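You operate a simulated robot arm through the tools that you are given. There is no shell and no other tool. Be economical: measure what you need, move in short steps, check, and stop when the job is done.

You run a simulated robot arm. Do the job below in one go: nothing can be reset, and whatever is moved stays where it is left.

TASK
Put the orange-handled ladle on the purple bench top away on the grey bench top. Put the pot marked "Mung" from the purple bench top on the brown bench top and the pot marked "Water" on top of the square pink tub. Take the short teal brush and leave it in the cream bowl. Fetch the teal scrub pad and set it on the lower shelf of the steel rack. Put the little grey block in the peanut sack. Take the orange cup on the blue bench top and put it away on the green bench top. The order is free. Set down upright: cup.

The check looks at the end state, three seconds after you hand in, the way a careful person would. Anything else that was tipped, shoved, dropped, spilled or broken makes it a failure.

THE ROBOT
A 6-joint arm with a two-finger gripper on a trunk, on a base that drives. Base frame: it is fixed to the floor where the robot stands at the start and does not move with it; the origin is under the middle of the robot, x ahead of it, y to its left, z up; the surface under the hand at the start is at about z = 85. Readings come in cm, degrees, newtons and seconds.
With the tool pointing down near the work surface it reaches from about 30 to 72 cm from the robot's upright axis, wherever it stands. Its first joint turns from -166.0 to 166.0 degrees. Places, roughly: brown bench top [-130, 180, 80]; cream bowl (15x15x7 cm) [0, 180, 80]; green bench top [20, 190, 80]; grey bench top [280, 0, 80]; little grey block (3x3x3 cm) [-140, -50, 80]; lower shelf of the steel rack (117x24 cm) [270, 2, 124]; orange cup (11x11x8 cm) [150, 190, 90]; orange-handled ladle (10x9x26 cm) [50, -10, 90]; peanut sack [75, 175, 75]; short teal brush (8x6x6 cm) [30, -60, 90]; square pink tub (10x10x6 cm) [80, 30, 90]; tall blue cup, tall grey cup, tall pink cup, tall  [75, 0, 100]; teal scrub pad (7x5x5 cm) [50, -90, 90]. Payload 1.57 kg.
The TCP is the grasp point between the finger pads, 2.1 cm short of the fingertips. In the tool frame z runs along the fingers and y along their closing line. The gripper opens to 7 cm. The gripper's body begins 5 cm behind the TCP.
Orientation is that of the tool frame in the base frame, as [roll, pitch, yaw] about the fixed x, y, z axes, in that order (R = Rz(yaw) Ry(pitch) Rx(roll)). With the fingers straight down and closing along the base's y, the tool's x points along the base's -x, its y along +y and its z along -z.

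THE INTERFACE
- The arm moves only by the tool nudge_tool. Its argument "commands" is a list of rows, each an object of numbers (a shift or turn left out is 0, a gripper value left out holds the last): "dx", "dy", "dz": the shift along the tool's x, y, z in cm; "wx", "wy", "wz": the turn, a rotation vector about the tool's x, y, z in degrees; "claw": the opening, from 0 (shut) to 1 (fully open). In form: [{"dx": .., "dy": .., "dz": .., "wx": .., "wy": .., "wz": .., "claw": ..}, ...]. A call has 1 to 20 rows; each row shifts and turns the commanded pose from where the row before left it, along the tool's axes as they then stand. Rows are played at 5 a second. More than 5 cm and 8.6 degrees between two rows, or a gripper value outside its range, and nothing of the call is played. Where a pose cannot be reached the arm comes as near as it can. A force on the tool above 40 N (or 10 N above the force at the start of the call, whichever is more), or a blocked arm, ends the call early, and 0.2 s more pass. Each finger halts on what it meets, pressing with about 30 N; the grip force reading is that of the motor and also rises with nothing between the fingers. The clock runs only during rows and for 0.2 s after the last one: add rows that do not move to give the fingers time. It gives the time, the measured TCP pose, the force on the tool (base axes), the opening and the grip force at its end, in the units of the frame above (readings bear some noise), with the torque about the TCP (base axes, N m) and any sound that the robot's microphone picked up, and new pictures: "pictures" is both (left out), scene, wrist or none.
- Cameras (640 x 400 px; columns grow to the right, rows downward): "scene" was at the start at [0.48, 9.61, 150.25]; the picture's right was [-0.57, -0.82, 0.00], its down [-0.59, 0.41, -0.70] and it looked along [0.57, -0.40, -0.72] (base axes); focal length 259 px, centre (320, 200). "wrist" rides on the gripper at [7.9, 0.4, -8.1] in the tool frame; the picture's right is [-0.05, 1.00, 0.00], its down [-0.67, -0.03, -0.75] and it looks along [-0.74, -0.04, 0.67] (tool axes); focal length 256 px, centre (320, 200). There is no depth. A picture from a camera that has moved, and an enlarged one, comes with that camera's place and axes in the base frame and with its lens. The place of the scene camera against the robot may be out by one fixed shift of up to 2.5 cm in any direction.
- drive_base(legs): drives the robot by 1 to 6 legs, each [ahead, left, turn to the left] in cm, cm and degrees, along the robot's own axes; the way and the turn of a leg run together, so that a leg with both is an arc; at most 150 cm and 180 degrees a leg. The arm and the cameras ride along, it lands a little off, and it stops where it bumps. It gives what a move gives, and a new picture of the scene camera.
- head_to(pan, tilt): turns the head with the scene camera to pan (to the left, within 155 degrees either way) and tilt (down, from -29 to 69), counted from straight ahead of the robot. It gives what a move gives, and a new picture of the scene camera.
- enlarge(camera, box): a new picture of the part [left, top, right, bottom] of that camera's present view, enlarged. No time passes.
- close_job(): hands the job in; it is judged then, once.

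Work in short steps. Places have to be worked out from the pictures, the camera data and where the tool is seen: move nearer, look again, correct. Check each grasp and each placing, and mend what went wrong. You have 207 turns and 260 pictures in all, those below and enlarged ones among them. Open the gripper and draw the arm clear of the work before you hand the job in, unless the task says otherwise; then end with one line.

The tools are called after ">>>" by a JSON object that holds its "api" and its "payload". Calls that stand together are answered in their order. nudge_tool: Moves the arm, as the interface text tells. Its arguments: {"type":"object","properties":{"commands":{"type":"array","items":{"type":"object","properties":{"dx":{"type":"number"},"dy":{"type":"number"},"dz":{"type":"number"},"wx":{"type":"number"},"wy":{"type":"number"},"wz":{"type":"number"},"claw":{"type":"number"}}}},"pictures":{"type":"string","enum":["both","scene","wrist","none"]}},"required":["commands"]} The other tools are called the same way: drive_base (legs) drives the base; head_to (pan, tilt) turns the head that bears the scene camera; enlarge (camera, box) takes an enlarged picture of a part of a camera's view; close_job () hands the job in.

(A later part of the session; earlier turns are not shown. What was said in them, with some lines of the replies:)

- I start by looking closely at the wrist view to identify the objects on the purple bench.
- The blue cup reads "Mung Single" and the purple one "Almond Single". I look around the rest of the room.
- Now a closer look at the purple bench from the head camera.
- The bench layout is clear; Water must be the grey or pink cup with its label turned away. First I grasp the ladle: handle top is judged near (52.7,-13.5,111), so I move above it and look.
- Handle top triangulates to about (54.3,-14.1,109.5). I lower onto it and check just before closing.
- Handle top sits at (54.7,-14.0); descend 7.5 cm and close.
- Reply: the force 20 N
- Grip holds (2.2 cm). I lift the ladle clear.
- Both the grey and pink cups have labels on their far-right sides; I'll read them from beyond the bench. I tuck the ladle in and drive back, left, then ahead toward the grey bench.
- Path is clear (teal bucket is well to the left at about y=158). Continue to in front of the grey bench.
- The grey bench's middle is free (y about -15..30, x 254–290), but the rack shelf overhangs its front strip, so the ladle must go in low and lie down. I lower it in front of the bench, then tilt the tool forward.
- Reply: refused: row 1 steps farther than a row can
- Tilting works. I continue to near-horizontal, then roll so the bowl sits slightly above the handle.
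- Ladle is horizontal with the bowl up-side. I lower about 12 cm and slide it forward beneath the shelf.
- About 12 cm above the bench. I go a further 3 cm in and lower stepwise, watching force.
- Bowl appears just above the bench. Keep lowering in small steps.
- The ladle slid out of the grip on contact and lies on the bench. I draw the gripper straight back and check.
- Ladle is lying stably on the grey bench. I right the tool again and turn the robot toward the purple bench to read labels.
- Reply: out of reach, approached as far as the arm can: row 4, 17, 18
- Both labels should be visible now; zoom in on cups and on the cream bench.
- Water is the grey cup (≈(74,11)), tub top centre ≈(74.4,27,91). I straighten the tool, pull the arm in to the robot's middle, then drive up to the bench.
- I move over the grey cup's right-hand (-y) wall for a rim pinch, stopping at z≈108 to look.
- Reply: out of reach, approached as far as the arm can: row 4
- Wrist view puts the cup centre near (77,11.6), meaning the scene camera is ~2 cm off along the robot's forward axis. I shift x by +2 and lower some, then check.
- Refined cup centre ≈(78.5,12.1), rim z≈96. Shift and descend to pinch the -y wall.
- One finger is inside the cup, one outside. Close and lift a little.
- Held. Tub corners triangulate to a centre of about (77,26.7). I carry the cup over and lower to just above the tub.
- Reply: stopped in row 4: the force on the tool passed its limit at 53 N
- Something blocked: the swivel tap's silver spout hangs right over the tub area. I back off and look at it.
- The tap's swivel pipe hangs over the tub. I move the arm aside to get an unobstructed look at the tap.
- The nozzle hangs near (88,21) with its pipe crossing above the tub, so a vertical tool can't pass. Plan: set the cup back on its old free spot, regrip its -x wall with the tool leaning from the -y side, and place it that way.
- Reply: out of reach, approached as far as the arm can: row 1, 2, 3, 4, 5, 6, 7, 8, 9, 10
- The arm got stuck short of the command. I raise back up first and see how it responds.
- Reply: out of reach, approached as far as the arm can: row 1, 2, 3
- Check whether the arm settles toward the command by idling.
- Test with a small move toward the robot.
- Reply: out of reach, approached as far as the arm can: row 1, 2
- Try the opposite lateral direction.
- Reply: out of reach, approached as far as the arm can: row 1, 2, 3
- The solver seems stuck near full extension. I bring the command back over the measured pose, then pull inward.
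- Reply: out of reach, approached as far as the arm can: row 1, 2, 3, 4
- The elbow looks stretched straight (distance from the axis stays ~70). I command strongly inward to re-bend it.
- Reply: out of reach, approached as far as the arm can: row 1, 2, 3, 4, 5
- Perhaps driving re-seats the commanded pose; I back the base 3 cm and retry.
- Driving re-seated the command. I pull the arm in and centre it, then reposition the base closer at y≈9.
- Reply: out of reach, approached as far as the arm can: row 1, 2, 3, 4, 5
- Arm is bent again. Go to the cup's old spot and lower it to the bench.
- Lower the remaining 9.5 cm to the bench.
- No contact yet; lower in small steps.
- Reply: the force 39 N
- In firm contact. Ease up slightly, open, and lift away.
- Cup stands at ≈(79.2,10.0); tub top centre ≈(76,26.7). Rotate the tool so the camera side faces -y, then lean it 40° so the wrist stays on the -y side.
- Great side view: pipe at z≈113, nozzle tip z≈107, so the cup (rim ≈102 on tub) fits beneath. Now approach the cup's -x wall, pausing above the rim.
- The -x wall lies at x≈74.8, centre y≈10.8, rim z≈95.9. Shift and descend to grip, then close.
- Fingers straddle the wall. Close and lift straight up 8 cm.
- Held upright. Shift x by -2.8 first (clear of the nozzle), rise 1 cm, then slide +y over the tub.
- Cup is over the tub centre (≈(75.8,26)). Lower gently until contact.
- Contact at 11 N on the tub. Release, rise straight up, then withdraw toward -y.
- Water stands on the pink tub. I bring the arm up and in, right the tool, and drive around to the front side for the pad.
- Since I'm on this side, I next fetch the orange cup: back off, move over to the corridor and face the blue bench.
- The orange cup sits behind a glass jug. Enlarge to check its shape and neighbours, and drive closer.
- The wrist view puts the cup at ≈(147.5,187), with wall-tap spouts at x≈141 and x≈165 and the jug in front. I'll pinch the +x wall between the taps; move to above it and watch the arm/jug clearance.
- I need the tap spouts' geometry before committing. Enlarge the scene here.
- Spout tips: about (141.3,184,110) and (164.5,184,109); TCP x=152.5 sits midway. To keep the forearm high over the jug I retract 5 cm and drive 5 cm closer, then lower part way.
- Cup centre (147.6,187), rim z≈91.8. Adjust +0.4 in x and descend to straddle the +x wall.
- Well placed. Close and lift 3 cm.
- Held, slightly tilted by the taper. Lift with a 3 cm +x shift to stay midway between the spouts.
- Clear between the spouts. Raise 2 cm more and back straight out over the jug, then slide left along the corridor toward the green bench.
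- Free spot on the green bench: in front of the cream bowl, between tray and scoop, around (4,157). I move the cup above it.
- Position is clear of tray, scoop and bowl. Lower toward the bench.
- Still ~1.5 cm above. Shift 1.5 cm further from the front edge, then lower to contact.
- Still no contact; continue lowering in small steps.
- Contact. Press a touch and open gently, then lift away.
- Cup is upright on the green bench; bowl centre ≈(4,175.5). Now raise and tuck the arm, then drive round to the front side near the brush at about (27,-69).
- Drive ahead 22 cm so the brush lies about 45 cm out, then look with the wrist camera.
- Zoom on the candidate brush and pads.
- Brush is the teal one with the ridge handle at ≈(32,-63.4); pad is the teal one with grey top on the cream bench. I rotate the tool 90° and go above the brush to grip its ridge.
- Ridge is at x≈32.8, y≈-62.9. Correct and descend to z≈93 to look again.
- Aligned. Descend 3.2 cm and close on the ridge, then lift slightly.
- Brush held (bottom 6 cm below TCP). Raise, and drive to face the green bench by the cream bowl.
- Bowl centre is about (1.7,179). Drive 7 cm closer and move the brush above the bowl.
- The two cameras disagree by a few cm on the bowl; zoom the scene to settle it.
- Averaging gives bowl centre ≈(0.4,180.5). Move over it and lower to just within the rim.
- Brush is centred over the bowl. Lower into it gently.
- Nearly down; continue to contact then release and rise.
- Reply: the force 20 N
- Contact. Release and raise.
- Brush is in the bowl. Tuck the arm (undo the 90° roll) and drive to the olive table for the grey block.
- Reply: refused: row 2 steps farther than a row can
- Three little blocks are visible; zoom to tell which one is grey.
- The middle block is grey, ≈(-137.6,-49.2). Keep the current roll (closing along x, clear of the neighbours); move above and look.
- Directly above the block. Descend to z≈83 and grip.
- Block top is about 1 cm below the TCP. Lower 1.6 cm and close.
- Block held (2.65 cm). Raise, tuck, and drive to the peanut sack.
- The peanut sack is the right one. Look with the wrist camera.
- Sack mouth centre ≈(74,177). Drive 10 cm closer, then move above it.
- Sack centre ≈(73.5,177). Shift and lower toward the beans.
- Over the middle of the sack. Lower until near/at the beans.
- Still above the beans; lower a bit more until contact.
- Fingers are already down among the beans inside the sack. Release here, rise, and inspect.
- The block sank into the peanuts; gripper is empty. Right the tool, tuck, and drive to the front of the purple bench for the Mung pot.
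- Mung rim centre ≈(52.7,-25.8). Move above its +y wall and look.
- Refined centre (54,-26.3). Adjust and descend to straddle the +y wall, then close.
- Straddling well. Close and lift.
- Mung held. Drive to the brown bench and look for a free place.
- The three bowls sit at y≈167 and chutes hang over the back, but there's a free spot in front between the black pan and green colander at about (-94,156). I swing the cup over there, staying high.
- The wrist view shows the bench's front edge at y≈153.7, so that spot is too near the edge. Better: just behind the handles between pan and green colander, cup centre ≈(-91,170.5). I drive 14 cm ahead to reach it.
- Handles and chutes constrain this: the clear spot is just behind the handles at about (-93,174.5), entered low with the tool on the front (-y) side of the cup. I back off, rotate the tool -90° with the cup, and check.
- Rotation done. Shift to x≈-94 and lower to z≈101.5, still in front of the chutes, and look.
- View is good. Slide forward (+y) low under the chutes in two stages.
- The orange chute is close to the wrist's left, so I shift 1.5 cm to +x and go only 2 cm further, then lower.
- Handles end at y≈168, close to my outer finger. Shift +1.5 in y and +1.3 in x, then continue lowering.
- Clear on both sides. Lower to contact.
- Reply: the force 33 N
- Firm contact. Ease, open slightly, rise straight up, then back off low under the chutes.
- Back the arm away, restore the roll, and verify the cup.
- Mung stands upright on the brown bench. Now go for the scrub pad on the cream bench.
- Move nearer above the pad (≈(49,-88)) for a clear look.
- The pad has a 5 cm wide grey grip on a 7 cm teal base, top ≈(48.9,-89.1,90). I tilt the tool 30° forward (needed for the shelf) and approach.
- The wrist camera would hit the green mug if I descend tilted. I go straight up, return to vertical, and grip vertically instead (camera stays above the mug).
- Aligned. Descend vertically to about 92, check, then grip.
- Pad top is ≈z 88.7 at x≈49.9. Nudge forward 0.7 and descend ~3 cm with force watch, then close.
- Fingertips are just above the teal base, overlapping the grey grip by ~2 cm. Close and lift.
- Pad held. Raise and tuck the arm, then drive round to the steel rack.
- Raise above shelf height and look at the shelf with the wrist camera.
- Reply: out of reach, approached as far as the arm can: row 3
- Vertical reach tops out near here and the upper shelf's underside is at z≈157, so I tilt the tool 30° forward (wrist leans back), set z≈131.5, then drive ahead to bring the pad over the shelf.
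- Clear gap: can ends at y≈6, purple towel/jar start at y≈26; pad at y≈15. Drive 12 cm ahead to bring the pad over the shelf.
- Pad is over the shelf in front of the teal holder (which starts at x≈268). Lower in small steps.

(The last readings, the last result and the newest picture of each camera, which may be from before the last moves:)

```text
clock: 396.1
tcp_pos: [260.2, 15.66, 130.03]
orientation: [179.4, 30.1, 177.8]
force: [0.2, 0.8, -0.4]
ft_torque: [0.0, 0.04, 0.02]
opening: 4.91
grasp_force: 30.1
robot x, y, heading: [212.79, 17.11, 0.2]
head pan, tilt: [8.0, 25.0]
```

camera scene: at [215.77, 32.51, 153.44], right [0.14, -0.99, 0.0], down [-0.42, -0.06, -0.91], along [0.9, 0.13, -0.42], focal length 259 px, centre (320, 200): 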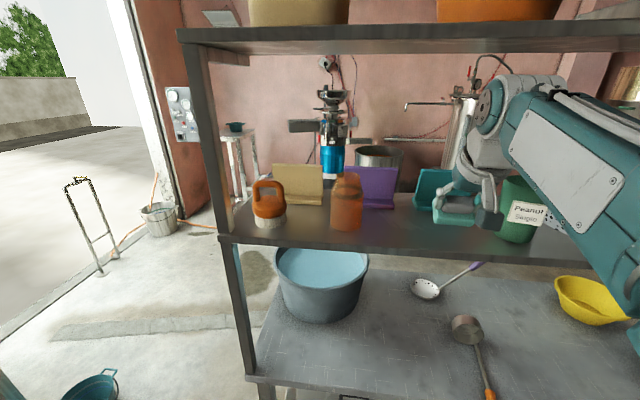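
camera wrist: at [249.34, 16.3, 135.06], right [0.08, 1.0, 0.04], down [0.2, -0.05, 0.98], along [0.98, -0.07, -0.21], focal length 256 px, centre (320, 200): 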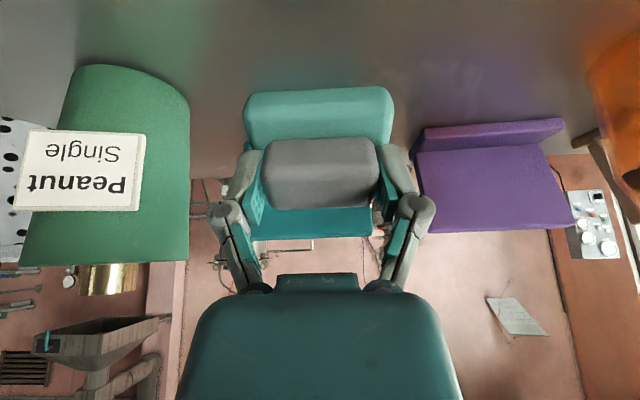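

No contact yet. Reduce the tilt to ~15°, then continue lowering.

>>> {"api": "nudge_tool", "payload": {"commands": [{"wy": 7.5}, {"wy": 7.5}, {"dz": 0.5, "dx": 0.13}, {"dz": 0.4, "dx": 0.1}, {}], "pictures": "none"}}

>>> {"api": "enlarge", "payload": {"camera": "scene", "box": [360, 20, 600, 260]}}

```text
clock: 397.3
tcp_pos: [260.3, 15.64, 129.01]
orientation: [179.4, 14.9, 178.0]
force: [-0.4, 0.1, -0.9]
ft_torque: [0.01, 0.0, 0.02]
opening: 4.91
grasp_force: 29.9
robot x, y, heading: [212.85, 16.64, 0.1]
head pan, tilt: [8.0, 25.0]
```

```text
1.67 times, centred on (480, 140) of scene
camera zoom: at [215.8, 32.5, 153.44], right [0.14, -0.99, 0.0], down [-0.42, -0.06, -0.91], along [0.9, 0.13, -0.42], focal length 432 px, centre (53, 300)
```

zoom: 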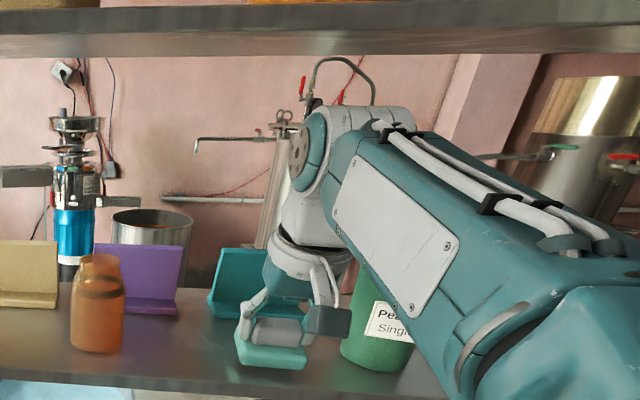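

Plenty of headroom. Untilt another 7.5° and lower to contact.

>>> {"api": "nudge_tool", "payload": {"commands": [{"wy": 7.5}, {"dz": 0.4}, {"dz": 0.4}, {}], "pictures": "none"}}

>>> {"api": "nudge_tool", "payload": {"commands": [{"dz": 0.3}, {"dz": 0.3}, {}], "pictures": "none"}}

```text
clock: 398.3
tcp_pos: [260.3, 15.56, 128.31]
orientation: [179.5, 7.5, 178.0]
force: [-0.1, 1.6, -0.5]
ft_torque: [-0.01, 0.04, 0.03]
opening: 4.92
grasp_force: 29.5
robot x, y, heading: [212.62, 16.75, 0.2]
head pan, tilt: [8.0, 25.0]
```

```text
clock: 399.2
tcp_pos: [260.24, 15.69, 128.05]
orientation: [179.5, 8.1, 178.1]
force: [-2.6, 0.0, 5.9]
ft_torque: [-0.21, 0.26, -0.05]
opening: 4.95
grasp_force: 29.9
robot x, y, heading: [212.57, 17.12, 0.4]
head pan, tilt: [8.0, 25.0]
stopped in row 3: the force on the tool passed its limit at 41 N (the readings are from after the stop); the commanded pose is now the measured one
```

Contact with the shelf. Open and withdraw upward-back slightly, then check.

>>> {"api": "nudge_tool", "payload": {"commands": [{"claw": 0.8}, {"claw": 1}, {}, {"dz": -1.5}, {"dz": -1.5}, {}], "pictures": "wrist"}}

>>> {"api": "enlarge", "payload": {"camera": "scene", "box": [380, 120, 540, 260]}}

```text
clock: 400.6
tcp_pos: [259.98, 15.67, 131.02]
orientation: [179.6, 8.0, 178.1]
force: [0.1, 0.6, 0.0]
ft_torque: [0.03, 0.0, 0.02]
opening: 7.01
grasp_force: 0.2
robot x, y, heading: [212.29, 17.3, 0.6]
head pan, tilt: [8.0, 25.0]
camera wrist: at [251.06, 16.32, 138.0], right [0.08, 1.0, 0.02], down [0.55, -0.06, 0.83], along [0.83, -0.06, -0.56], focal length 256 px, centre (320, 200)
```

wrist: 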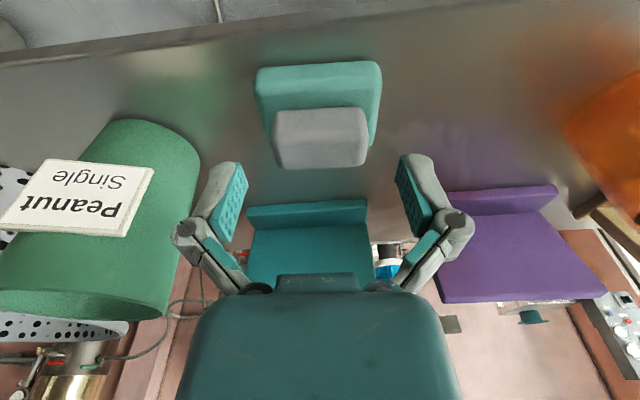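

```text
2.86 times, centred on (460, 190) of scene
camera zoom: at [215.83, 32.5, 153.44], right [0.14, -0.99, 0.0], down [-0.42, -0.06, -0.91], along [0.9, 0.13, -0.42], focal length 740 px, centre (-80, 229)
```

zoom: 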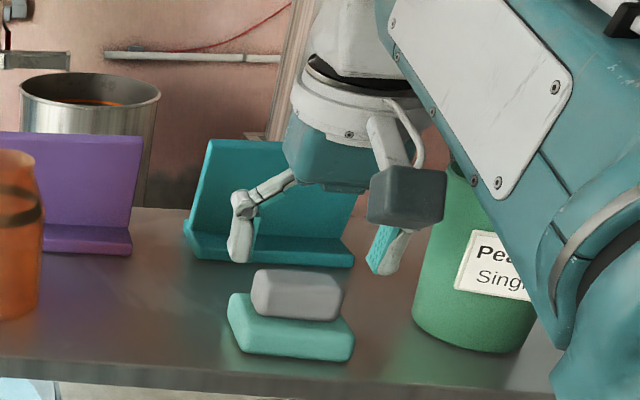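

Pad sits flat on the lower shelf. Raise a little and back the robot away.

>>> {"api": "nudge_tool", "payload": {"commands": [{"dz": -1}, {}], "pictures": "none"}}

>>> {"api": "drive_base", "payload": {"legs": [[-35, 0, 0]]}}

>>> {"api": "enlarge", "payload": {"camera": "scene", "box": [260, 120, 520, 310]}}

```text
clock: 401.2
tcp_pos: [259.9, 15.78, 131.88]
orientation: [179.5, 8.0, 178.2]
force: [-0.3, 0.1, -0.5]
ft_torque: [0.01, 0.0, -0.05]
opening: 7.01
grasp_force: 0.1
robot x, y, heading: [212.83, 16.6, 0.3]
head pan, tilt: [8.0, 25.0]
```

```text
clock: 403.5
tcp_pos: [224.64, 15.55, 131.96]
orientation: [179.5, 8.0, 178.2]
force: [0.0, 0.7, 0.6]
ft_torque: [0.02, 0.04, 0.0]
opening: 6.99
grasp_force: 0.0
robot x, y, heading: [177.49, 16.63, 0.3]
head pan, tilt: [8.0, 25.0]
camera scene: at [180.66, 32.31, 153.44], right [0.14, -0.99, 0.0], down [-0.42, -0.06, -0.91], along [0.9, 0.13, -0.42], focal length 259 px, centre (320, 200)
```

scene: 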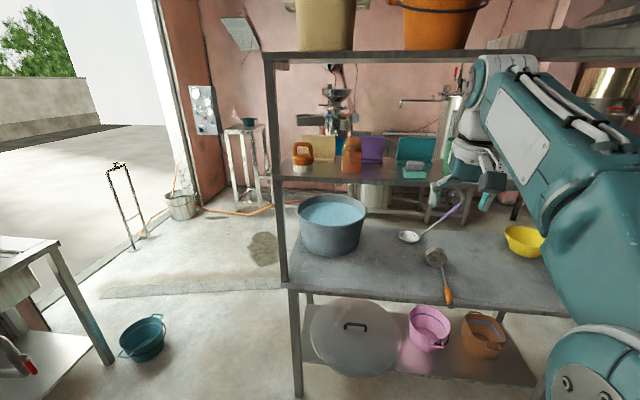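

```text
2.11 times, centred on (390, 215) of scene
camera zoom: at [180.66, 32.31, 153.44], right [0.14, -0.99, 0.0], down [-0.42, -0.06, -0.91], along [0.9, 0.13, -0.42], focal length 546 px, centre (173, 168)
```

zoom: 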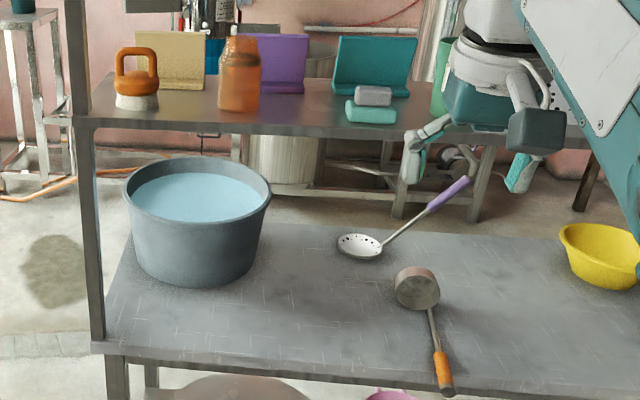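

All seven items are placed, the gripper is open and empty, and the arm is clear of the work, so I hand in.

>>> {"api": "close_job", "payload": {}}

```text
The job is handed in.
```

All seven items are placed and the job is handed in. The orange cup is upright, the ladle lies on its side with the handle end slightly over the grey bench's front edge, and I once bumped the tap over the pink tub, with no shift I could see.
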